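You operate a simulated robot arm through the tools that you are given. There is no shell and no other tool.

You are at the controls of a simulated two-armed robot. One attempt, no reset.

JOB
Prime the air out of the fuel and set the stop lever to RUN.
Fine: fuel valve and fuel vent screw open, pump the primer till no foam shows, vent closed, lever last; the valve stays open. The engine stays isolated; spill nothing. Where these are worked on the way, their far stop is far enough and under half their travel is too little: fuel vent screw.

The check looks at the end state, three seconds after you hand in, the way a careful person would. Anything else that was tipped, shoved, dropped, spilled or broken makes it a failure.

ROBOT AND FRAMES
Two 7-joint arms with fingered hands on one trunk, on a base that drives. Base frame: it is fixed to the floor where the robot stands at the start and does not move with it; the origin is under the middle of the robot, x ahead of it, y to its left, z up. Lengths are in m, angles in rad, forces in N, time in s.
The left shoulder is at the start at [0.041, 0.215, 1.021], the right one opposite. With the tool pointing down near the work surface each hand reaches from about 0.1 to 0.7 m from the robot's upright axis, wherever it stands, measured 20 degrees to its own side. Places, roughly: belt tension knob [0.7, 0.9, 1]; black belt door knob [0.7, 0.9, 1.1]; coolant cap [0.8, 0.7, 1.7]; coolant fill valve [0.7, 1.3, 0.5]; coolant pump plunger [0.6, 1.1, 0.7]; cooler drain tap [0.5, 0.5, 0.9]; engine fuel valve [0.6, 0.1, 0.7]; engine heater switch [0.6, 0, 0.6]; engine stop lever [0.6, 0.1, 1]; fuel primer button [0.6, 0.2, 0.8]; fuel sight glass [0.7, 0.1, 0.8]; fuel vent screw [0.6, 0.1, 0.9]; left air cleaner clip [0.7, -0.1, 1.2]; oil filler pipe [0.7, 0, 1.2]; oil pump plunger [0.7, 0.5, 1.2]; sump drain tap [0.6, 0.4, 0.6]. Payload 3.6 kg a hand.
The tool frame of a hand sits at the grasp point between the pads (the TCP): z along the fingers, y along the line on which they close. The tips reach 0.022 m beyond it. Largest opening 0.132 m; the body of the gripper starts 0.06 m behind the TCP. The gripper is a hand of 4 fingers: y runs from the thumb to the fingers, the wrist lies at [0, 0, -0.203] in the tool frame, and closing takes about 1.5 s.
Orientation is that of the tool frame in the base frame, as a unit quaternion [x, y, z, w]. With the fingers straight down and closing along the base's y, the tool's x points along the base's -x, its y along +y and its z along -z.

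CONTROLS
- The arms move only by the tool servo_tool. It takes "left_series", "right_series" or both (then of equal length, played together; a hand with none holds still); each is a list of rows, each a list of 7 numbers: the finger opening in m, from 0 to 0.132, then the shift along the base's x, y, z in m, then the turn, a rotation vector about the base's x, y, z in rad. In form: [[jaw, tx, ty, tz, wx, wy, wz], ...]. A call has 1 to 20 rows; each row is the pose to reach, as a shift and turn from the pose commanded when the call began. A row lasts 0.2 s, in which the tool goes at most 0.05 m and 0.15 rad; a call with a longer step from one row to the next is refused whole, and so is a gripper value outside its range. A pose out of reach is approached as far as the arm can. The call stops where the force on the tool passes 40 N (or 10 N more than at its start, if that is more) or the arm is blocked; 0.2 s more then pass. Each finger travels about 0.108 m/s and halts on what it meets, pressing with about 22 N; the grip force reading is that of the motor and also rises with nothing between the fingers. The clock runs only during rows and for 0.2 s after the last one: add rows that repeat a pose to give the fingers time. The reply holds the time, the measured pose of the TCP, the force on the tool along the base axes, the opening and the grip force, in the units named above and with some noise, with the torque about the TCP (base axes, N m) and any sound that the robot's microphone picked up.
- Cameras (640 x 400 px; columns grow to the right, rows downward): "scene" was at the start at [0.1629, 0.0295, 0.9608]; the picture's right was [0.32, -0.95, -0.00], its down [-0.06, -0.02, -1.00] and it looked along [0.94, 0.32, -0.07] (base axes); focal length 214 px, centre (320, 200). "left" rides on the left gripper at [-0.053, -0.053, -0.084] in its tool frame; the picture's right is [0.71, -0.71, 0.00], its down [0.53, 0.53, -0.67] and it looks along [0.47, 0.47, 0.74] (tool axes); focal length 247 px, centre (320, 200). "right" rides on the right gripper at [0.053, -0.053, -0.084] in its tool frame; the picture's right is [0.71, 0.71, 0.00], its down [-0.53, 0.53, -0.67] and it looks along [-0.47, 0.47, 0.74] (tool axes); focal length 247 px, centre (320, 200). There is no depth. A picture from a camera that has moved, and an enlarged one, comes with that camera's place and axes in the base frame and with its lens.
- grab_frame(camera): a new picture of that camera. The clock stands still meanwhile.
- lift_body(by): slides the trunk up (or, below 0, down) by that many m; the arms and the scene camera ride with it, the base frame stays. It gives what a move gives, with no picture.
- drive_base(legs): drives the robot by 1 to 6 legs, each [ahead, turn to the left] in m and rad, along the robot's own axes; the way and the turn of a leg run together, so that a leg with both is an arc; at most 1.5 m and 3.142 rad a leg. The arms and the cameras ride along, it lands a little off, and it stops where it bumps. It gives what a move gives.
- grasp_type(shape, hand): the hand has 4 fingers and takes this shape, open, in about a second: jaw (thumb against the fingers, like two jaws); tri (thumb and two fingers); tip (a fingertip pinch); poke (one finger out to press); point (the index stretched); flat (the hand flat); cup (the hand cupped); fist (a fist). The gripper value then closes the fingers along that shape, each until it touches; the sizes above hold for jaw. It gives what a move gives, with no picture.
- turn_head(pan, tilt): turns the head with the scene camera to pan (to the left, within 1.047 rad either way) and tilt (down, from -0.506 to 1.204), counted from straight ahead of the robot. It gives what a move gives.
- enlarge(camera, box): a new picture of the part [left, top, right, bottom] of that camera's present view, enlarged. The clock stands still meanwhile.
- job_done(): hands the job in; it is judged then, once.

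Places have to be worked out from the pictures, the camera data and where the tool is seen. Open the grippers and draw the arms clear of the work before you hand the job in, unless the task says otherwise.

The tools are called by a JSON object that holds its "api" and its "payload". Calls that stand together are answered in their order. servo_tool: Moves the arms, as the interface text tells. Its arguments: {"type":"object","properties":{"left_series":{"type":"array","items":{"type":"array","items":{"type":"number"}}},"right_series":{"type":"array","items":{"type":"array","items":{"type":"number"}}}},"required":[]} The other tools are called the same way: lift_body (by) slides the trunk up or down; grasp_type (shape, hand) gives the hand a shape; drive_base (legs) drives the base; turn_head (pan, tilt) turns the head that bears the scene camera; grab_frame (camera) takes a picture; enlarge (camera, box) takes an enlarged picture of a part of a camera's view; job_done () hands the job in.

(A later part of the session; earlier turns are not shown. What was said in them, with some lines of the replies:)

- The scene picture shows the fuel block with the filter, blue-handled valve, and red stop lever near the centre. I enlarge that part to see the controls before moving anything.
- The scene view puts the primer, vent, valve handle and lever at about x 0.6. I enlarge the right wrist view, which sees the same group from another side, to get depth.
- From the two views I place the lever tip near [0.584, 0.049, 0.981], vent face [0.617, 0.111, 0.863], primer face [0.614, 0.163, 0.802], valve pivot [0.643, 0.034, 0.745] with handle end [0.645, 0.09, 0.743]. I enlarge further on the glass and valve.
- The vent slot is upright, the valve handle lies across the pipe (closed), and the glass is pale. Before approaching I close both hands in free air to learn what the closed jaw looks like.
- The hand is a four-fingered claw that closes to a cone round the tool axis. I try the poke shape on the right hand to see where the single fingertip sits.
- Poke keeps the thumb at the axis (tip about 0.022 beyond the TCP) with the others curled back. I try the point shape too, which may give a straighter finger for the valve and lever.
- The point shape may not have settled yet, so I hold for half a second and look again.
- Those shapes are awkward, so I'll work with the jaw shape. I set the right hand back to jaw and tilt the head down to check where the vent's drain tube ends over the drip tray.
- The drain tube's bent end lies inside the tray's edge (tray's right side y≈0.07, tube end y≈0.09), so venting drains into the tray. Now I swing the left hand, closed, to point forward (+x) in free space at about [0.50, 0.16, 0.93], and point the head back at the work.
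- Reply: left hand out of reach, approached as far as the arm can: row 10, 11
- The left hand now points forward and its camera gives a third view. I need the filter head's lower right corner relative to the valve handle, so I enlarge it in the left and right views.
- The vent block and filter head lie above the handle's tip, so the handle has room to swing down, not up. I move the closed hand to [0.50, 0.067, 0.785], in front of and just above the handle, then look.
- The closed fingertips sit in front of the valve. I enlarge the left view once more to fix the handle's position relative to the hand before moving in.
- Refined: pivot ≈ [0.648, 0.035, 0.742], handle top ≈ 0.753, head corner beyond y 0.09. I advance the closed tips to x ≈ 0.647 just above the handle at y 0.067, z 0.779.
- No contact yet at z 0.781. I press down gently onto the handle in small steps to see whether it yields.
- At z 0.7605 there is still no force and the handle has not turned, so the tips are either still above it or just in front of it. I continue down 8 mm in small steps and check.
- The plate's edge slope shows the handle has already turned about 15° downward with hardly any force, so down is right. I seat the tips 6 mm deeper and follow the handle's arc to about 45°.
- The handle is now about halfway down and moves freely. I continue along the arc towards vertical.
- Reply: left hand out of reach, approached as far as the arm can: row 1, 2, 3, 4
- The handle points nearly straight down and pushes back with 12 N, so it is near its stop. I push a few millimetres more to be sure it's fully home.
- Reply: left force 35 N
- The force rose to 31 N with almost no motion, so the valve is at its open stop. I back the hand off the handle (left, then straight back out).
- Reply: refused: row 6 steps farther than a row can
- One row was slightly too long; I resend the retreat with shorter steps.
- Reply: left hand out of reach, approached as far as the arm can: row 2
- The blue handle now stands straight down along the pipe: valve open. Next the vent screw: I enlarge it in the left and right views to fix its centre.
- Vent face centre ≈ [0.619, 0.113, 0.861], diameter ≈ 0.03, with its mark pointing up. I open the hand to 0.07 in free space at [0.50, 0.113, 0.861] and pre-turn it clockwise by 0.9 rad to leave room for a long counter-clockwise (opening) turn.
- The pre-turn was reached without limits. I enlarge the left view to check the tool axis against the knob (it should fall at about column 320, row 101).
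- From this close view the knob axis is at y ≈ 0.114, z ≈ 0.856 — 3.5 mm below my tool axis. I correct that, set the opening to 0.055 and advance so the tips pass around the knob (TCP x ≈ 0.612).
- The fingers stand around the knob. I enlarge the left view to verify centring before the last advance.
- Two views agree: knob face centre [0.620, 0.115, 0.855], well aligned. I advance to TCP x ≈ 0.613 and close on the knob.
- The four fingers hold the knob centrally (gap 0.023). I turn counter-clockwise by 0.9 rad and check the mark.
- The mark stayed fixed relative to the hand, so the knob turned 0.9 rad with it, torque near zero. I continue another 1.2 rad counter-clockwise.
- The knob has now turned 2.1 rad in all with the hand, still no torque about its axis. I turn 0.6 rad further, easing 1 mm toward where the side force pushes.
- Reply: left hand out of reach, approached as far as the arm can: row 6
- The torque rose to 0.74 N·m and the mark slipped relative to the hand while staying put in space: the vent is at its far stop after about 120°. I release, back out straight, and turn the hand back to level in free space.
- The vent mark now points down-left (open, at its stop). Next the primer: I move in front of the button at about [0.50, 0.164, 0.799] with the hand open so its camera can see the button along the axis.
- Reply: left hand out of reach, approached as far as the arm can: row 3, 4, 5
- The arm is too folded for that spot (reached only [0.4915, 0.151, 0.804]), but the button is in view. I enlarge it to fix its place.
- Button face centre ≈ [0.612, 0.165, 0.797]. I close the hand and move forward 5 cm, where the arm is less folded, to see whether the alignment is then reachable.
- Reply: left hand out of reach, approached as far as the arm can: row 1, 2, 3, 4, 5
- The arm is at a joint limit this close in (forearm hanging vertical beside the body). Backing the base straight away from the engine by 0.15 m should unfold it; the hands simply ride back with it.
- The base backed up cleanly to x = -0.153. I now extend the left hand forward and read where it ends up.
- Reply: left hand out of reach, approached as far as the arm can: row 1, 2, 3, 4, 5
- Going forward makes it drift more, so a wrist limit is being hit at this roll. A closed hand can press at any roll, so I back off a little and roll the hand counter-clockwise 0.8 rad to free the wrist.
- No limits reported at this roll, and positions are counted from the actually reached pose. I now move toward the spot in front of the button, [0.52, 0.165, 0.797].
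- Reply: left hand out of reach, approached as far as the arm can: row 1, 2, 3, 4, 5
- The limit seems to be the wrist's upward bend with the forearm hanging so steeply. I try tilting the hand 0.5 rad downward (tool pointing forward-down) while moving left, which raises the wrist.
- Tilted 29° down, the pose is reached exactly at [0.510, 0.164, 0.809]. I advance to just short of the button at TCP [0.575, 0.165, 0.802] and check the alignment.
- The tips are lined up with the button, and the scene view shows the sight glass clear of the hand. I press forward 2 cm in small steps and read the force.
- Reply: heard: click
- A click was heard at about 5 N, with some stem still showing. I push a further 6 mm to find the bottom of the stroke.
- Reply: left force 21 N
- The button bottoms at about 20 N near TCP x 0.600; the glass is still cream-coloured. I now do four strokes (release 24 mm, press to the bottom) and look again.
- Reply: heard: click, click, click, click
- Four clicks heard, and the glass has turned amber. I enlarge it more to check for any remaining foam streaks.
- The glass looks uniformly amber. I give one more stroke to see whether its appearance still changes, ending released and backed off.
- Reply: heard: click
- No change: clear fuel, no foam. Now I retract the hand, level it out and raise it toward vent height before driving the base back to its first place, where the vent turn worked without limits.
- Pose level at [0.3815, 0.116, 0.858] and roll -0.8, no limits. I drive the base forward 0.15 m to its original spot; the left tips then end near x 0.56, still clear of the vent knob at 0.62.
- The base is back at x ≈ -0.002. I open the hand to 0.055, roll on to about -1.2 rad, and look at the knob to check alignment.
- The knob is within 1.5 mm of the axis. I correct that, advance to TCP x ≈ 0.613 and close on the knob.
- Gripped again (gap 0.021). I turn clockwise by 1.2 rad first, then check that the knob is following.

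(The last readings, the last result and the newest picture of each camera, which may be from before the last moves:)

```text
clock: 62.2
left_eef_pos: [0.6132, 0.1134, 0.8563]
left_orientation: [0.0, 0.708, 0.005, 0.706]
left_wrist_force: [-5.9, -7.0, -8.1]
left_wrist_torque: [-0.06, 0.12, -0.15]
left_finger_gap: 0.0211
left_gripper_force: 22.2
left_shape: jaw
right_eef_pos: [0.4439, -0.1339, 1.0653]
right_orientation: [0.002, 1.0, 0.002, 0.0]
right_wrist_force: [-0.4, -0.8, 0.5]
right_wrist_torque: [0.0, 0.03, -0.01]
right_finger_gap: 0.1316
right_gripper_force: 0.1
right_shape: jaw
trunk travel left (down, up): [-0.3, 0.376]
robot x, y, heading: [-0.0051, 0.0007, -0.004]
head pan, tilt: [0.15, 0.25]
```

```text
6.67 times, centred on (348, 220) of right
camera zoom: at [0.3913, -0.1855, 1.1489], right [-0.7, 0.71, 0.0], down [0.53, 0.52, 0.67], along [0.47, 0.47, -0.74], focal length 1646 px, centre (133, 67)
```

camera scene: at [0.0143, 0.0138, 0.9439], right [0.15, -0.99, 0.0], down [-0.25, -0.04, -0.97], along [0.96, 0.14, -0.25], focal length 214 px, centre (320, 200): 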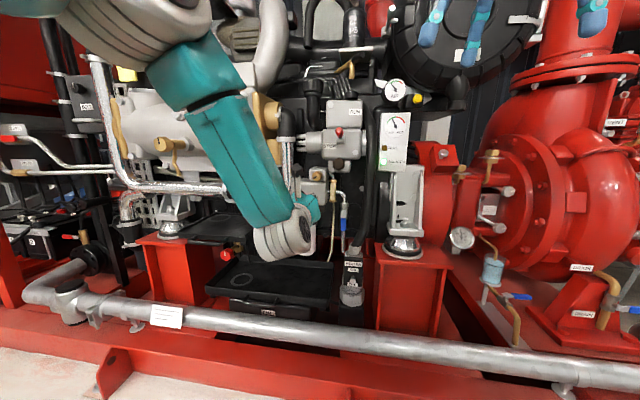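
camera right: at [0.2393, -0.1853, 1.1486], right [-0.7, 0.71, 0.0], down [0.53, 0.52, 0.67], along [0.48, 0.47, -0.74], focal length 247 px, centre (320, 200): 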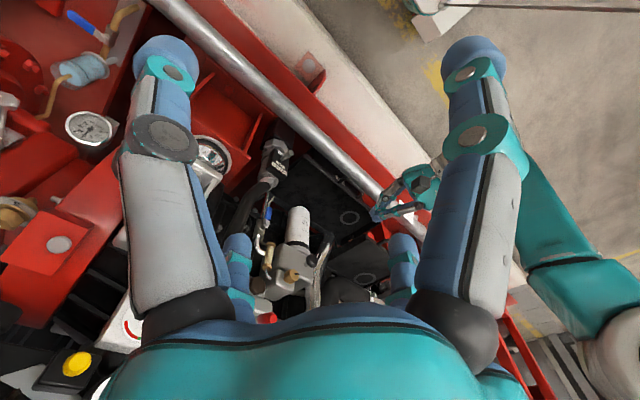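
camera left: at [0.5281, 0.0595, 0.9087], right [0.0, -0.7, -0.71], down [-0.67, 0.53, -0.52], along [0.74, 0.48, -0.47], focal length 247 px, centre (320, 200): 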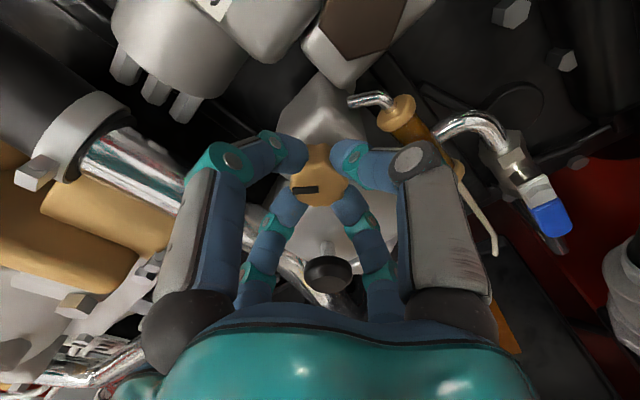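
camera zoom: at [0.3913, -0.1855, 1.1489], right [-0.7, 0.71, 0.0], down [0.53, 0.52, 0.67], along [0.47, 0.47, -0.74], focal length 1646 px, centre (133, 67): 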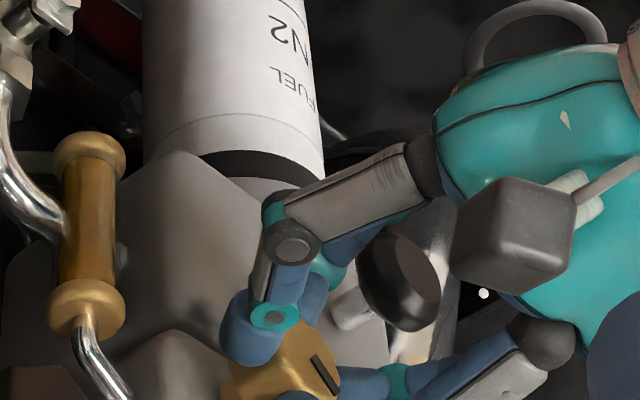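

The mark moves with the hand, so the knob follows. I continue clockwise another 1.1 rad to the closed stop.

{"api": "servo_tool", "payload": {"left_series": [[0.0, 0, 0, 0, 0.1, 0, 0], [0.0, 0, 0, 0, 0.2, 0, 0], [0.0, 0, 0, 0, 0.3, 0, 0], [0.0, 0, 0, 0, 0.4, 0, 0], [0.0, 0, 0, 0, 0.5, 0, 0], [0.0, 0, 0, 0, 0.6, 0, 0], [0.0, 0, 0, 0, 0.7, 0, 0], [0.0, 0, 0, 0, 0.8, 0, 0], [0.0, 0, 0, 0, 0.9, 0, 0], [0.0, 0, 0, 0, 1.0, 0, 0], [0.0, 0, 0, 0, 1.1, 0, 0]]}}

{"api": "grab_frame", "payload": {"camera": "left"}}

{"api": "enlarge", "payload": {"camera": "right", "box": [300, 190, 396, 250]}}

```text
clock: 64.7
left_eef_pos: [0.6125, 0.1137, 0.8541]
left_orientation: [0.371, 0.602, 0.372, 0.601]
left_wrist_force: [-10.3, 0.0, -14.9]
left_wrist_torque: [-0.62, 0.27, -0.04]
left_finger_gap: 0.0218
left_gripper_force: 22.1
left_shape: jaw
right_eef_pos: [0.4449, -0.1319, 1.0652]
right_orientation: [0.002, 1.0, 0.0, -0.001]
right_wrist_force: [0.0, -0.4, -0.7]
right_wrist_torque: [-0.01, -0.03, -0.01]
right_finger_gap: 0.1318
right_gripper_force: 0.0
right_shape: jaw
trunk travel left (down, up): [-0.3, 0.376]
robot x, y, heading: [-0.0059, 0.0028, 0.006]
head pan, tilt: [0.15, 0.25]
```

```text
taken
camera left: at [0.5282, 0.0424, 0.8311], right [0.0, 0.32, -0.95], down [-0.67, 0.7, 0.23], along [0.74, 0.64, 0.21], focal length 247 px, centre (320, 200)
```

left: 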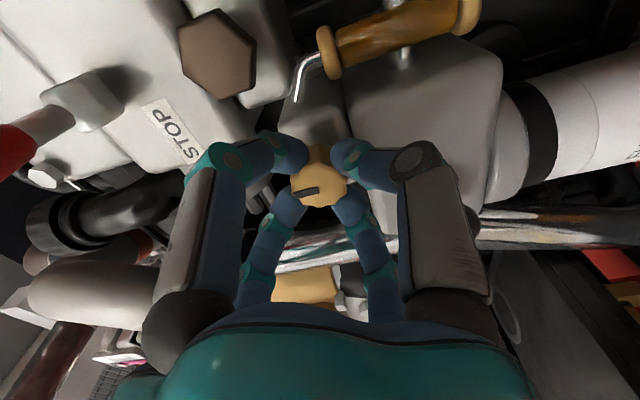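

```text
6.67 times, centred on (348, 220) of right
camera zoom: at [0.3917, -0.1845, 1.149], right [-0.7, 0.71, 0.0], down [0.53, 0.52, 0.67], along [0.47, 0.47, -0.74], focal length 1646 px, centre (133, 67)
```

zoom: 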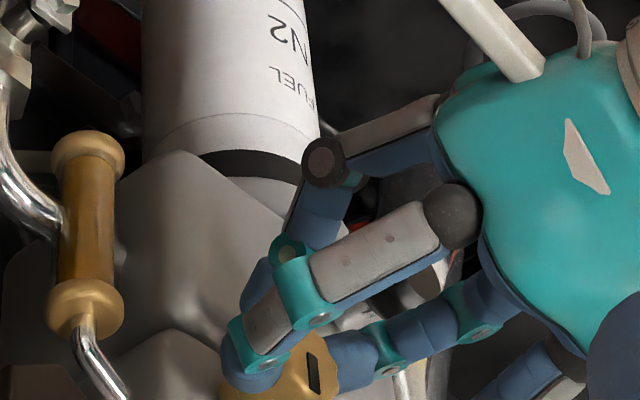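

Torque -0.62 N·m and the mark slipping slightly in the grip show the vent is at its closed stop. I release, back straight out and level the hand.

{"api": "servo_tool", "payload": {"left_series": [[0.055, 0, 0, 0, 0, 0, 0], [0.055, 0, 0, 0, 0, 0, 0], [0.055, -0.03, 0.0, 0.002, 0, 0, 0], [0.055, -0.07, 0.0, 0.002, 0, 0, 0], [0.055, -0.11, 0.0, 0.002, 0, 0, 0], [0.055, -0.115, 0.0, 0.002, -0.14, 0, 0], [0.05, -0.115, 0.0, 0.002, -0.28, 0, 0], [0.04, -0.115, 0.0, 0.002, -0.42, 0, 0], [0.03, -0.115, 0.0, 0.002, -0.56, 0, 0], [0.02, -0.115, 0.0, 0.002, -0.7, 0, 0], [0.01, -0.115, 0.0, 0.002, -0.84, 0, 0], [0.0, -0.115, 0.0, 0.002, -0.98, 0, 0], [0.0, -0.115, 0.0, 0.002, -1.1, 0, 0], [0.0, -0.115, 0.0, 0.002, -1.1, 0, 0]]}}

{"api": "enlarge", "payload": {"camera": "right", "box": [290, 180, 418, 260]}}

{"api": "grab_frame", "payload": {"camera": "left"}}

{"api": "grab_frame", "payload": {"camera": "scene"}}

```text
clock: 67.7
left_eef_pos: [0.4974, 0.1148, 0.8585]
left_orientation: [-0.001, 0.708, 0.004, 0.706]
left_wrist_force: [-0.9, -0.1, 0.5]
left_wrist_torque: [-0.05, 0.02, -0.01]
left_finger_gap: 0.0002
left_gripper_force: 21.6
left_shape: jaw
right_eef_pos: [0.4439, -0.1333, 1.066]
right_orientation: [0.002, 1.0, 0.0, -0.001]
right_wrist_force: [0.0, 0.0, -0.7]
right_wrist_torque: [0.01, -0.01, -0.01]
right_finger_gap: 0.132
right_gripper_force: 0.1
right_shape: jaw
trunk travel left (down, up): [-0.3, 0.376]
robot x, y, heading: [-0.0026, 0.0029, -0.0]
head pan, tilt: [0.15, 0.25]
```

```text
5.00 times, centred on (354, 220) of right
camera zoom: at [0.3914, -0.1848, 1.1491], right [-0.7, 0.71, 0.0], down [0.53, 0.52, 0.67], along [0.47, 0.47, -0.74], focal length 1235 px, centre (150, 100)
```

zoom: 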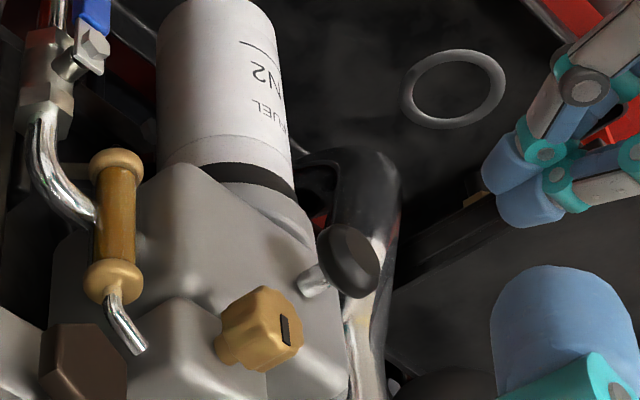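

```text
taken
camera left: at [0.413, 0.06, 0.9118], right [0.0, -0.71, -0.71], down [-0.67, 0.52, -0.52], along [0.74, 0.48, -0.47], focal length 247 px, centre (320, 200)
```

left: 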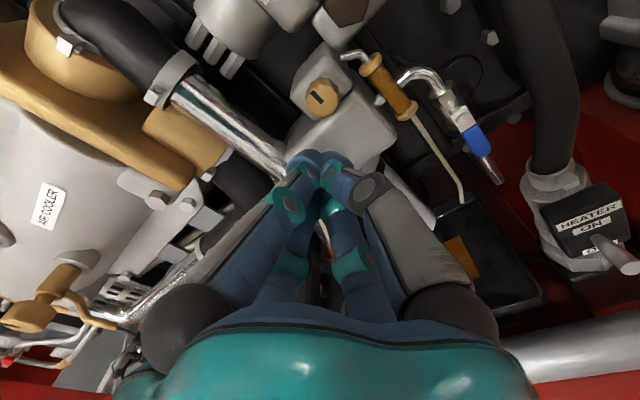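

```text
taken
camera scene: at [0.165, 0.0141, 0.9438], right [0.15, -0.99, 0.0], down [-0.25, -0.04, -0.97], along [0.96, 0.15, -0.25], focal length 214 px, centre (320, 200)
```

scene: 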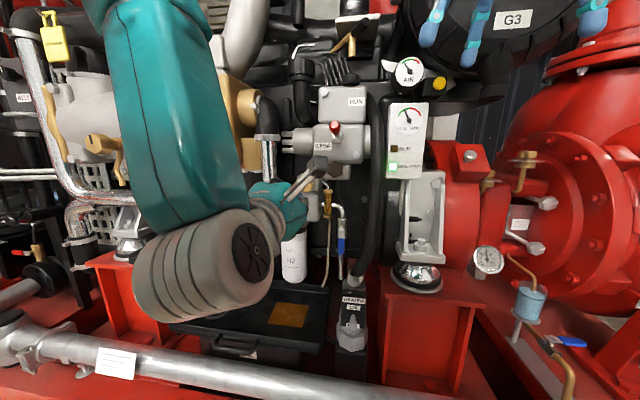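

The vent mark is upright again as at the start, and the vented fuel lies in the tray. Last is the lever: I bring the closed hand to [0.50, 0.05, 0.93], in front of and below the red knob, and look at the lever closely.

{"api": "servo_tool", "payload": {"left_series": [[0.0, 0.0, -0.022, 0.024, 0, 0, 0], [0.0, 0.0, -0.044, 0.048, 0, 0, 0], [0.0, 0.0, -0.065, 0.069, 0, 0, 0], [0.0, 0.0, -0.065, 0.069, 0, 0, 0]]}}

{"api": "grab_frame", "payload": {"camera": "left"}}

{"api": "enlarge", "payload": {"camera": "right", "box": [240, 220, 400, 320]}}

{"api": "grab_frame", "payload": {"camera": "scene"}}

```text
clock: 68.7
left_eef_pos: [0.5007, 0.0475, 0.9277]
left_orientation: [-0.001, 0.708, 0.004, 0.707]
left_wrist_force: [-0.8, 0.3, 0.7]
left_wrist_torque: [-0.02, 0.03, 0.0]
left_finger_gap: 0.0
left_gripper_force: 21.9
left_shape: jaw
right_eef_pos: [0.4448, -0.1326, 1.0654]
right_orientation: [0.003, 1.0, 0.001, 0.0]
right_wrist_force: [-0.8, 0.8, -0.1]
right_wrist_torque: [0.04, 0.0, 0.0]
right_finger_gap: 0.1322
right_gripper_force: 0.1
right_shape: jaw
trunk travel left (down, up): [-0.3, 0.376]
robot x, y, heading: [-0.0033, -0.0016, 0.001]
head pan, tilt: [0.15, 0.25]
```

```text
taken
camera left: at [0.4153, -0.0067, 0.9807], right [0.0, -0.7, -0.71], down [-0.67, 0.52, -0.52], along [0.74, 0.48, -0.47], focal length 247 px, centre (320, 200)
```

left: 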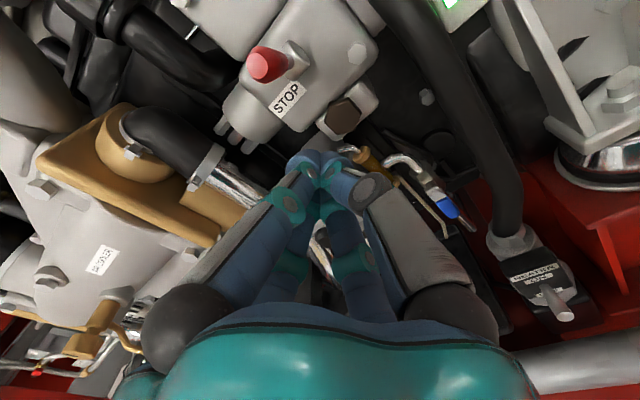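

```text
4.00 times, centred on (320, 270) of right
camera zoom: at [0.3915, -0.1849, 1.1491], right [-0.7, 0.71, 0.0], down [0.53, 0.52, 0.67], along [0.47, 0.47, -0.74], focal length 988 px, centre (320, -80)
```

zoom: 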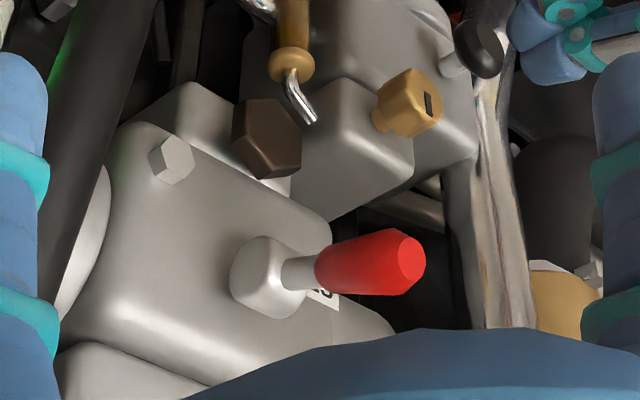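

```text
taken
camera scene: at [0.1651, 0.0141, 0.9438], right [0.15, -0.99, 0.0], down [-0.25, -0.04, -0.97], along [0.96, 0.15, -0.25], focal length 214 px, centre (320, 200)
```

scene: 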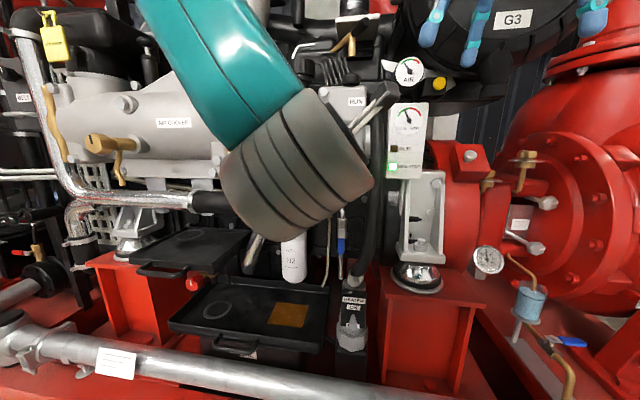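

I enlarge the lever in the left view to refine its position and see how its hub is arranged.

{"api": "enlarge", "payload": {"camera": "left", "box": [200, 10, 360, 110]}}

```text
4.00 times, centred on (280, 60) of left
camera zoom: at [0.4153, -0.0067, 0.9807], right [0.0, -0.7, -0.71], down [-0.67, 0.52, -0.52], along [0.74, 0.48, -0.47], focal length 988 px, centre (480, 760)
```

zoom: 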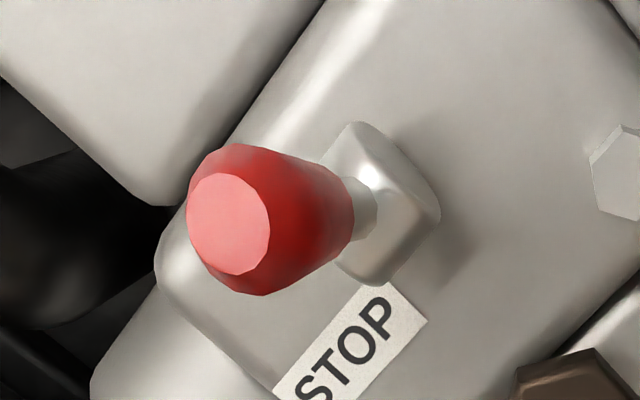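

Lever end face ≈ [0.584, 0.050, 0.980], hub ≈ [0.648, 0.047, 0.959]. I slide the closed fingers in underneath the red knob at z 0.928 (about 18 mm below contact).

{"api": "servo_tool", "payload": {"left_series": [[0.0, 0.03, 0.001, 0.0, 0, 0, 0], [0.0, 0.06, 0.002, 0.0, 0, 0, 0], [0.0, 0.085, 0.002, 0.0, 0, 0, 0], [0.0, 0.085, 0.002, 0.0, 0, 0, 0]]}}

{"api": "enlarge", "payload": {"camera": "right", "box": [240, 210, 400, 310]}}

{"api": "grab_frame", "payload": {"camera": "left"}}

```text
clock: 69.7
left_eef_pos: [0.5816, 0.0503, 0.9289]
left_orientation: [-0.002, 0.707, 0.005, 0.707]
left_wrist_force: [-0.2, -0.3, 0.4]
left_wrist_torque: [-0.01, -0.02, -0.02]
left_finger_gap: 0.0002
left_gripper_force: 22.1
left_shape: jaw
right_eef_pos: [0.443, -0.1318, 1.0666]
right_orientation: [0.002, 1.0, 0.001, 0.0]
right_wrist_force: [-0.4, 1.1, -1.3]
right_wrist_torque: [0.01, 0.02, 0.0]
right_finger_gap: 0.1316
right_gripper_force: 0.1
right_shape: jaw
trunk travel left (down, up): [-0.3, 0.376]
robot x, y, heading: [-0.0021, 0.0005, -0.003]
head pan, tilt: [0.15, 0.25]
```

```text
4.00 times, centred on (320, 260) of right
camera zoom: at [0.3912, -0.1848, 1.1492], right [-0.7, 0.71, 0.0], down [0.53, 0.52, 0.67], along [0.47, 0.47, -0.74], focal length 988 px, centre (320, -40)
```

zoom: 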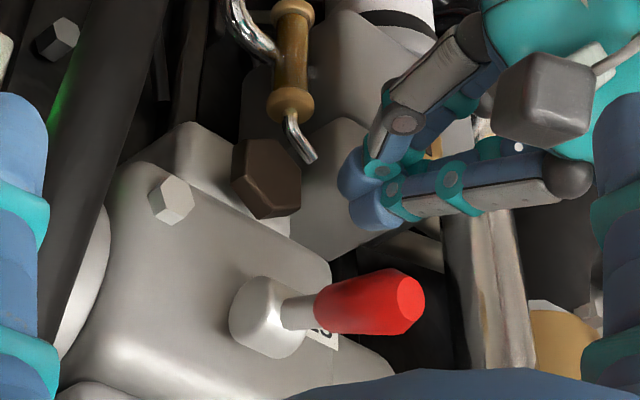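

```text
taken
camera left: at [0.4986, -0.0027, 0.9811], right [0.0, -0.7, -0.71], down [-0.67, 0.52, -0.52], along [0.74, 0.48, -0.47], focal length 247 px, centre (320, 200)
```

left: 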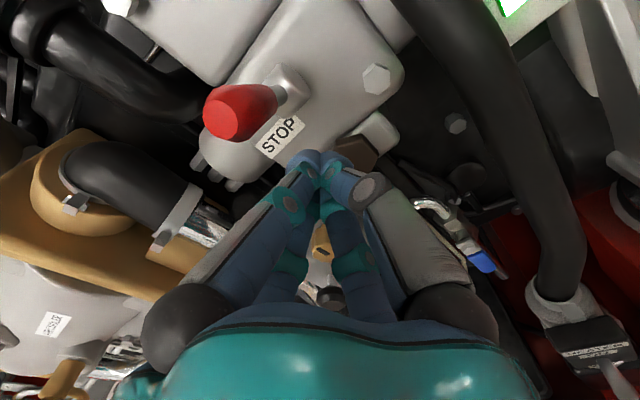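

The fingers are under the knob with no contact. I lift gently 3 cm to see whether the lever swings up.

{"api": "servo_tool", "payload": {"left_series": [[0.0, 0.002, 0.0, 0.008, 0, 0, 0], [0.0, 0.003, 0.0, 0.015, 0, 0, 0], [0.0, 0.003, 0.0, 0.02, 0, 0, 0], [0.0, 0.003, 0.0, 0.025, 0, 0, 0], [0.0, 0.003, 0.0, 0.03, 0, 0, 0]]}}

{"api": "enlarge", "payload": {"camera": "right", "box": [240, 210, 400, 310]}}

{"api": "grab_frame", "payload": {"camera": "left"}}

```text
clock: 70.8
left_eef_pos: [0.5861, 0.0506, 0.9585]
left_orientation: [-0.001, 0.707, 0.003, 0.707]
left_wrist_force: [-0.4, 1.2, -0.4]
left_wrist_torque: [-0.01, 0.03, 0.0]
left_finger_gap: 0.0002
left_gripper_force: 22.0
left_shape: jaw
right_eef_pos: [0.4435, -0.1323, 1.0656]
right_orientation: [0.002, 1.0, -0.001, 0.0]
right_wrist_force: [-0.6, 0.1, 0.1]
right_wrist_torque: [-0.02, -0.01, 0.01]
right_finger_gap: 0.1318
right_gripper_force: 0.1
right_shape: jaw
trunk travel left (down, up): [-0.3, 0.376]
robot x, y, heading: [-0.0064, 0.0009, -0.001]
head pan, tilt: [0.15, 0.25]
```

```text
4.00 times, centred on (320, 260) of right
camera zoom: at [0.3914, -0.1848, 1.1491], right [-0.7, 0.71, 0.0], down [0.53, 0.52, 0.67], along [0.47, 0.47, -0.74], focal length 988 px, centre (320, -40)
```

zoom: 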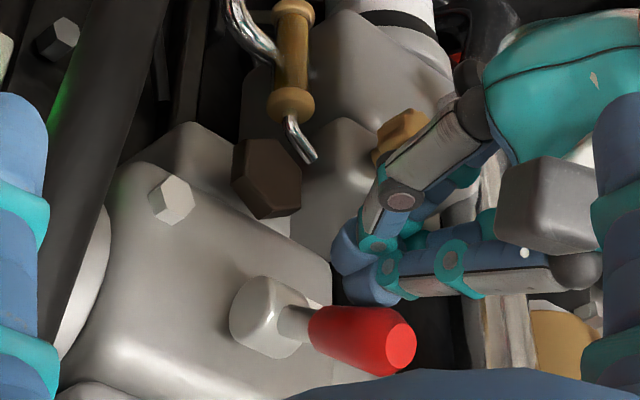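

```text
taken
camera left: at [0.502, -0.0034, 1.0108], right [0.0, -0.7, -0.71], down [-0.67, 0.52, -0.52], along [0.74, 0.48, -0.47], focal length 247 px, centre (320, 200)
```

left: 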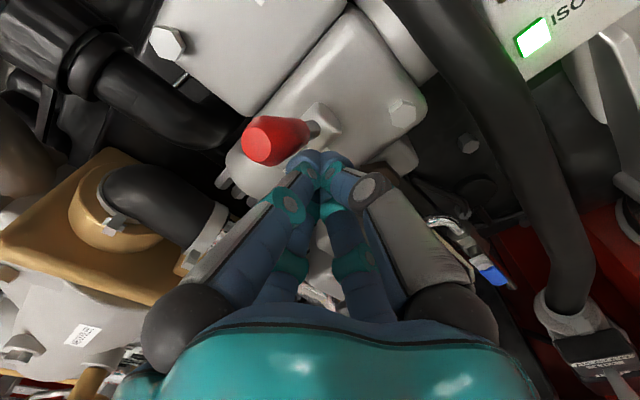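

The lever swings up with almost no force. I follow its arc further up and slightly forward.

{"api": "servo_tool", "payload": {"left_series": [[0.0, 0.0005, 0.0, 0.008, 0, 0, 0], [0.0, 0.001, 0.0, 0.0165, 0, 0, 0], [0.0, 0.004, 0.0, 0.024, 0, 0, 0], [0.0, 0.008, 0.0, 0.0315, 0, 0, 0], [0.0, 0.013, 0.0, 0.038, 0, 0, 0]]}}

{"api": "enlarge", "payload": {"camera": "right", "box": [240, 210, 400, 310]}}

{"api": "grab_frame", "payload": {"camera": "left"}}

{"api": "enlarge", "payload": {"camera": "scene", "box": [280, 70, 440, 170]}}

```text
clock: 72.0
left_eef_pos: [0.599, 0.0519, 0.9951]
left_orientation: [0.0, 0.707, 0.003, 0.707]
left_wrist_force: [-0.3, 1.1, -0.2]
left_wrist_torque: [0.0, -0.01, 0.0]
left_finger_gap: 0.0001
left_gripper_force: 22.4
left_shape: jaw
right_eef_pos: [0.4437, -0.1328, 1.0672]
right_orientation: [0.002, 1.0, 0.001, 0.0]
right_wrist_force: [-0.2, -0.9, 0.2]
right_wrist_torque: [0.0, 0.02, -0.01]
right_finger_gap: 0.1318
right_gripper_force: 0.0
right_shape: jaw
trunk travel left (down, up): [-0.3, 0.376]
robot x, y, heading: [-0.0045, -0.0029, -0.0]
head pan, tilt: [0.15, 0.25]
```

```text
4.00 times, centred on (320, 260) of right
camera zoom: at [0.3914, -0.1848, 1.1492], right [-0.7, 0.71, 0.0], down [0.53, 0.52, 0.67], along [0.47, 0.47, -0.74], focal length 988 px, centre (320, -40)
```

zoom: 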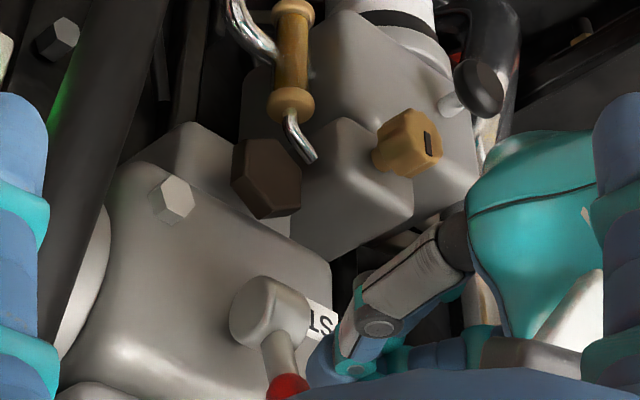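

```text
taken
camera left: at [0.5147, -0.0028, 1.0491], right [0.0, -0.7, -0.71], down [-0.67, 0.52, -0.52], along [0.74, 0.48, -0.47], focal length 247 px, centre (320, 200)
```

left: 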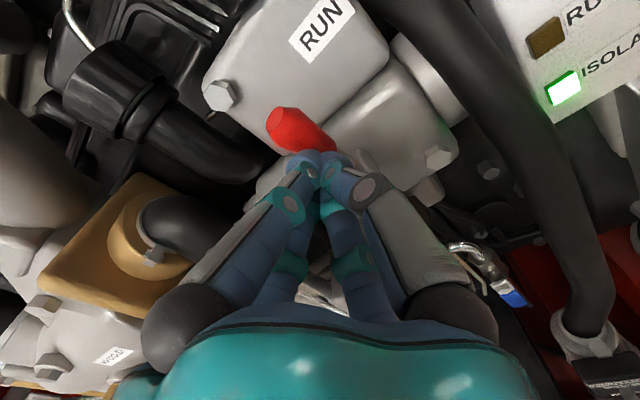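

```text
4.00 times, centred on (360, 120) of scene
camera zoom: at [0.165, 0.0141, 0.9438], right [0.15, -0.99, 0.0], down [-0.25, -0.04, -0.97], along [0.96, 0.15, -0.25], focal length 858 px, centre (160, 520)
```

zoom: 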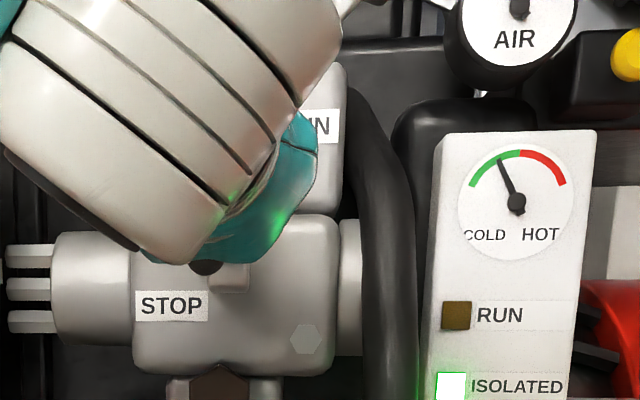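

The lever has swung up in front of the RUN block, still free. I continue pushing up and forward along its arc until it resists.

{"api": "servo_tool", "payload": {"left_series": [[0.0, 0.004, 0.0, 0.004, 0, 0, 0], [0.0, 0.008, 0.0, 0.008, 0, 0, 0], [0.0, 0.013, 0.0, 0.012, 0, 0, 0], [0.0, 0.018, 0.0, 0.015, 0, 0, 0]]}}

{"api": "grab_frame", "payload": {"camera": "left"}}

{"api": "enlarge", "payload": {"camera": "right", "box": [240, 210, 400, 310]}}

```text
clock: 72.8
left_eef_pos: [0.6032, 0.05, 1.0017]
left_orientation: [0.004, 0.712, 0.003, 0.702]
left_wrist_force: [-24.6, 6.4, -3.8]
left_wrist_torque: [-0.06, -0.02, 0.15]
left_finger_gap: 0.0004
left_gripper_force: 21.7
left_shape: jaw
right_eef_pos: [0.4411, -0.1326, 1.0697]
right_orientation: [0.002, 1.0, 0.0, 0.001]
right_wrist_force: [-0.6, -0.2, 0.0]
right_wrist_torque: [-0.01, 0.02, -0.05]
right_finger_gap: 0.1319
right_gripper_force: 0.0
right_shape: jaw
trunk travel left (down, up): [-0.3, 0.376]
robot x, y, heading: [-0.0007, -0.002, 0.0]
head pan, tilt: [0.15, 0.25]
stopped in row 3 (left hand): the force on the tool passed its limit at 43 N (the readings are from after the stop); the commanded pose is now the measured one
```

```text
taken
camera left: at [0.5196, -0.0037, 1.0553], right [-0.01, -0.7, -0.71], down [-0.68, 0.53, -0.51], along [0.74, 0.48, -0.48], focal length 247 px, centre (320, 200)
```

left: 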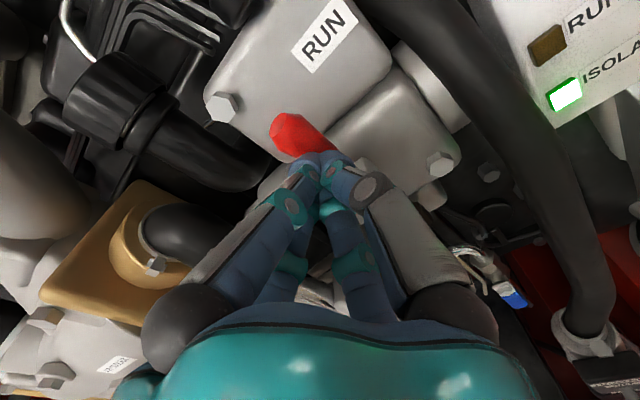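

```text
4.00 times, centred on (320, 260) of right
camera zoom: at [0.3877, -0.1842, 1.1512], right [-0.7, 0.71, 0.0], down [0.53, 0.52, 0.67], along [0.48, 0.47, -0.74], focal length 988 px, centre (320, -40)
```

zoom: 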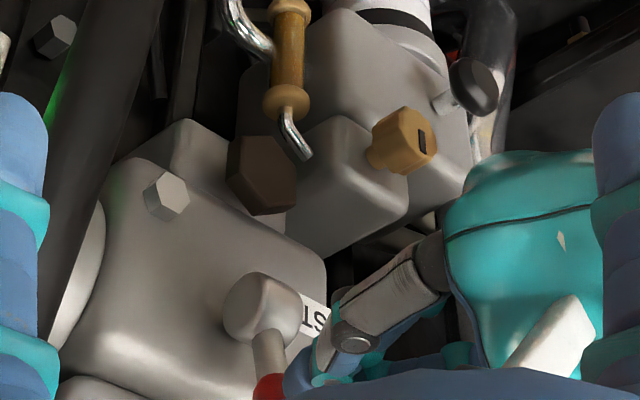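

A 43 N stop: the lever is against its RUN end stop. I back the hand straight away and look.

{"api": "servo_tool", "payload": {"left_series": [[0.0, -0.02, 0.0, 0.0, 0, 0, 0], [0.0, -0.05, 0.0, 0.0, 0, 0, 0], [0.0, -0.08, 0.0, -0.01, 0, 0, 0], [0.0, -0.1, 0.03, -0.04, 0, 0, 0], [0.0, -0.1, 0.06, -0.07, 0, 0, 0], [0.0, -0.1, 0.09, -0.09, 0, 0, 0], [0.0, -0.1, 0.11, -0.09, 0, 0, 0]]}}

{"api": "grab_frame", "payload": {"camera": "scene"}}

{"api": "enlarge", "payload": {"camera": "scene", "box": [280, 70, 440, 170]}}

{"api": "grab_frame", "payload": {"camera": "right"}}

{"api": "grab_frame", "payload": {"camera": "left"}}

```text
clock: 74.4
left_eef_pos: [0.5094, 0.1598, 0.9113]
left_orientation: [0.002, 0.712, 0.004, 0.703]
left_wrist_force: [0.6, 0.4, -0.3]
left_wrist_torque: [0.02, 0.02, 0.03]
left_finger_gap: 0.0001
left_gripper_force: 21.9
left_shape: jaw
right_eef_pos: [0.4432, -0.1324, 1.0672]
right_orientation: [0.002, 1.0, 0.001, 0.0]
right_wrist_force: [0.0, 0.6, -0.1]
right_wrist_torque: [-0.01, -0.03, 0.05]
right_finger_gap: 0.1319
right_gripper_force: 0.1
right_shape: jaw
trunk travel left (down, up): [-0.3, 0.376]
robot x, y, heading: [-0.0038, 0.0015, -0.0]
head pan, tilt: [0.15, 0.25]
```

```text
taken
camera scene: at [0.1647, 0.0141, 0.9439], right [0.15, -0.99, 0.0], down [-0.24, -0.04, -0.97], along [0.96, 0.15, -0.25], focal length 214 px, centre (320, 200)
```

scene: 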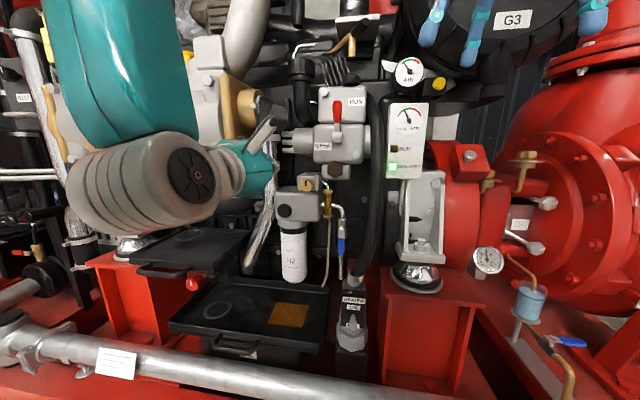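

```text
4.00 times, centred on (360, 120) of scene
camera zoom: at [0.1647, 0.0141, 0.9439], right [0.15, -0.99, 0.0], down [-0.24, -0.04, -0.97], along [0.96, 0.15, -0.25], focal length 858 px, centre (160, 520)
```

zoom: 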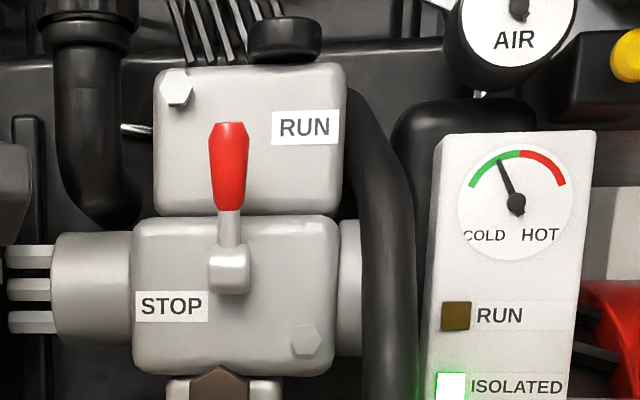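

```text
taken
camera right: at [0.391, -0.1849, 1.1497], right [-0.7, 0.71, 0.0], down [0.53, 0.52, 0.67], along [0.47, 0.47, -0.74], focal length 247 px, centre (320, 200)
```

right: 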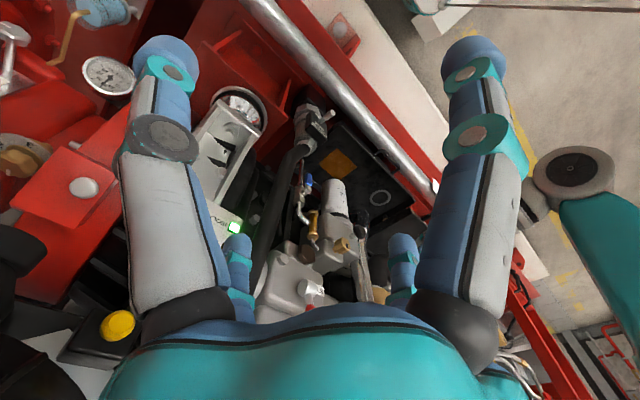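

```text
taken
camera left: at [0.4247, 0.1068, 0.9647], right [-0.01, -0.7, -0.71], down [-0.68, 0.53, -0.51], along [0.74, 0.48, -0.48], focal length 247 px, centre (320, 200)
```

left: 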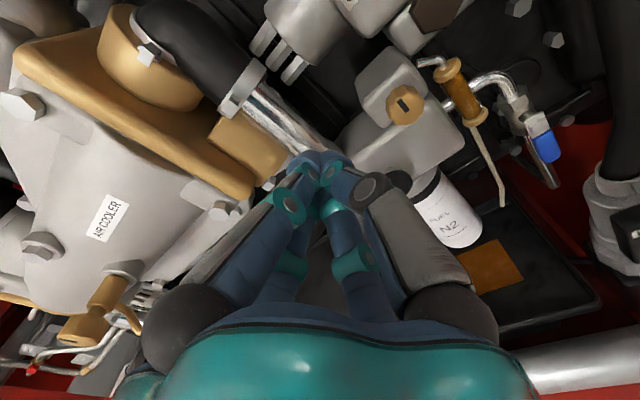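

The lever now stands up beside RUN and stays there; ISOLATED is still lit. I check the vent, glass, valve and tray once more in the scene view.

{"api": "enlarge", "payload": {"camera": "scene", "box": [260, 160, 388, 240]}}

{"api": "enlarge", "payload": {"camera": "scene", "box": [160, 240, 400, 390]}}

{"api": "enlarge", "payload": {"camera": "left", "box": [340, 40, 580, 190]}}

```text
5.00 times, centred on (324, 200) of scene
camera zoom: at [0.1647, 0.0141, 0.9439], right [0.15, -0.99, 0.0], down [-0.24, -0.04, -0.97], along [0.96, 0.15, -0.25], focal length 1072 px, centre (300, 200)
```

zoom: 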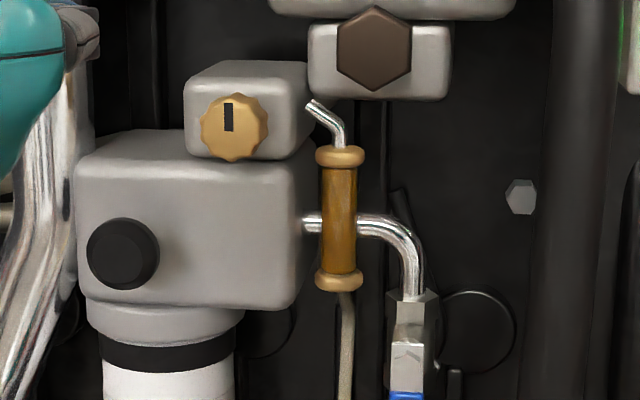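

```text
2.67 times, centred on (280, 315) of scene
camera zoom: at [0.1647, 0.0141, 0.9439], right [0.15, -0.99, 0.0], down [-0.24, -0.04, -0.97], along [0.96, 0.15, -0.25], focal length 572 px, centre (427, -107)
```

zoom: 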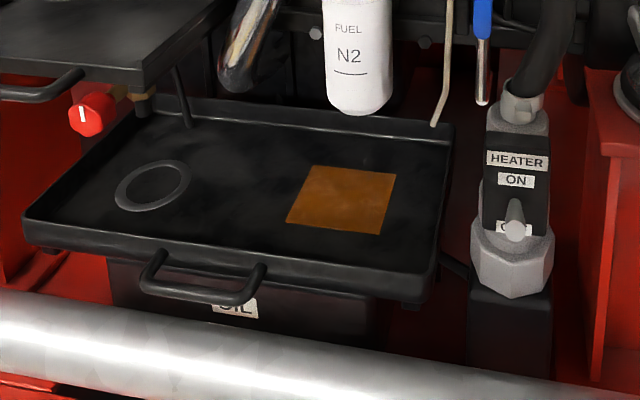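

```text
2.67 times, centred on (460, 115) of left
camera zoom: at [0.4247, 0.1068, 0.9647], right [-0.01, -0.7, -0.71], down [-0.68, 0.53, -0.51], along [0.74, 0.48, -0.48], focal length 659 px, centre (-53, 427)
```

zoom: 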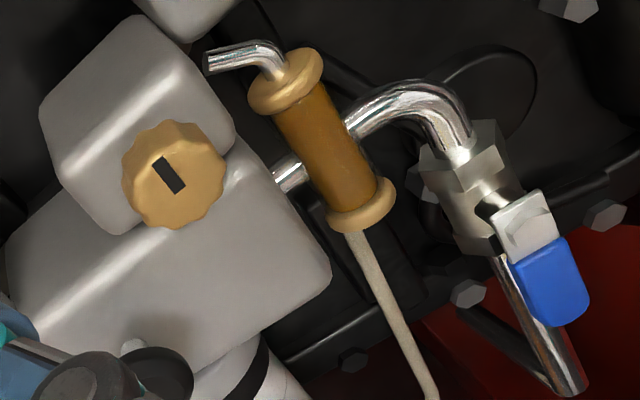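

Everything stands as wanted: vent mark upright (closed), amber clear glass, blue handle along the pipe, fuel only in the tray. I now withdraw the left hand along its original path to the start posture and open it there.

{"api": "servo_tool", "payload": {"left_series": [[0.0, -0.02, 0.008, 0.012, 0, 0.05, 0], [0.0, -0.035, 0.015, 0.03, 0, 0.17, 0], [0.0, -0.045, 0.022, 0.045, 0, 0.31, 0], [0.0, -0.055, 0.029, 0.06, 0, 0.45, 0], [0.0, -0.065, 0.036, 0.075, 0, 0.59, 0], [0.0, -0.075, 0.043, 0.09, 0, 0.73, 0], [0.0, -0.085, 0.05, 0.105, 0, 0.87, 0], [0.0, -0.095, 0.057, 0.118, 0, 1.01, 0], [0.0, -0.105, 0.064, 0.13, 0, 1.15, 0], [0.0, -0.115, 0.071, 0.14, 0, 1.29, 0], [0.0, -0.12, 0.078, 0.148, 0, 1.43, 0], [0.0, -0.122, 0.08, 0.153, 0, 1.56, 0], [0.04, -0.122, 0.08, 0.153, 0, 1.56, 0], [0.08, -0.122, 0.08, 0.153, 0, 1.56, 0], [0.132, -0.122, 0.08, 0.153, 0, 1.56, 0], [0.132, -0.122, 0.08, 0.153, 0, 1.56, 0], [0.132, -0.122, 0.08, 0.153, 0, 1.56, 0]]}}

{"api": "grab_frame", "payload": {"camera": "scene"}}

{"api": "enlarge", "payload": {"camera": "scene", "box": [260, 70, 420, 270]}}

{"api": "enlarge", "payload": {"camera": "right", "box": [240, 140, 400, 320]}}

```text
clock: 78.0
left_eef_pos: [0.3854, 0.2405, 1.065]
left_orientation: [0.004, 1.0, 0.001, -0.001]
left_wrist_force: [-0.3, -0.6, 0.2]
left_wrist_torque: [0.02, -0.01, -0.03]
left_finger_gap: 0.1318
left_gripper_force: 0.1
left_shape: jaw
left hand out of reach, approached as far as the arm can: row 3, 4
right_eef_pos: [0.4444, -0.1325, 1.0679]
right_orientation: [0.002, 1.0, 0.001, 0.0]
right_wrist_force: [-0.4, -0.1, 0.0]
right_wrist_torque: [0.0, 0.0, 0.0]
right_finger_gap: 0.1317
right_gripper_force: 0.0
right_shape: jaw
trunk travel left (down, up): [-0.3, 0.376]
robot x, y, heading: [-0.0023, 0.0003, 0.003]
head pan, tilt: [0.15, 0.25]
```

```text
taken
camera scene: at [0.1648, 0.0142, 0.9439], right [0.15, -0.99, 0.0], down [-0.25, -0.04, -0.97], along [0.96, 0.15, -0.25], focal length 214 px, centre (320, 200)
```

scene: 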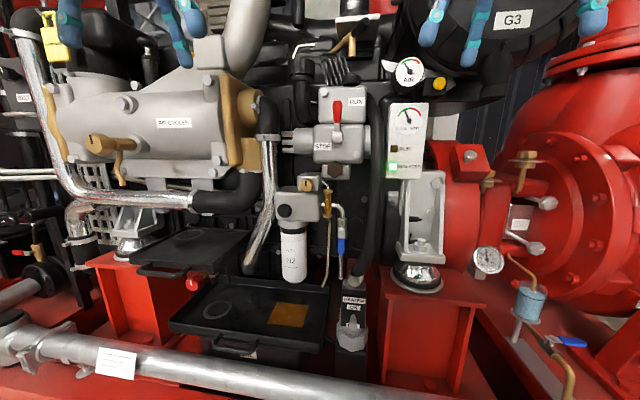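

```text
2.00 times, centred on (340, 170) of scene
camera zoom: at [0.1648, 0.0142, 0.9439], right [0.15, -0.99, 0.0], down [-0.25, -0.04, -0.97], along [0.96, 0.15, -0.25], focal length 429 px, centre (280, 260)
```

zoom: 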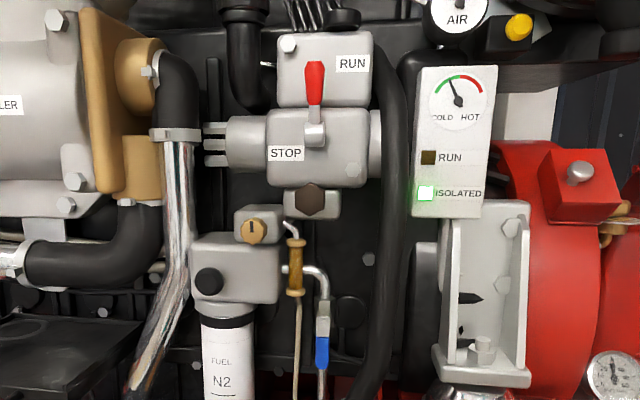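

```text
2.22 times, centred on (320, 230) of right
camera zoom: at [0.3912, -0.1848, 1.1497], right [-0.7, 0.71, 0.0], down [0.53, 0.52, 0.67], along [0.47, 0.47, -0.74], focal length 549 px, centre (320, 133)
```

zoom: 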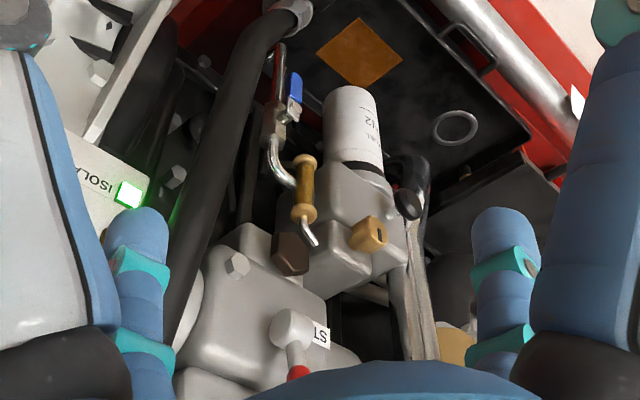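

The lever is up at RUN, the vent is closed, the valve is open, the glass is clear and ISOLATED is lit. Both hands are open and clear of the engine, so I hand the job in.

{"api": "job_done", "payload": {}}

```text
The job is handed in.
```

The fuel is primed and the stop lever is at RUN. I've handed the job in, but no verdict has come back yet.

- **Fuel valve:** turned to its open stop and left open, with the handle straight down along the pipe.
- **Vent screw:** opened to its far stop, about 120° round. After priming I closed it again to its stop, and its mark is upright as at the start.
- **Primer:** pumped six strokes. The sight glass went from cream foam to clear amber by the fifth, and the sixth changed nothing.
- **Stop lever:** moved last, up to its end stop beside RUN, and it stays there.
- **Engine:** the ISOLATED light is still lit.
- **Vented fuel:** what came out ran down the vent's drain tube into the drip tray. I saw none anywhere else.

Both hands are open and clear of the engine. To reach the primer I backed the base up about 0.15 m, then drove it back to where it started.
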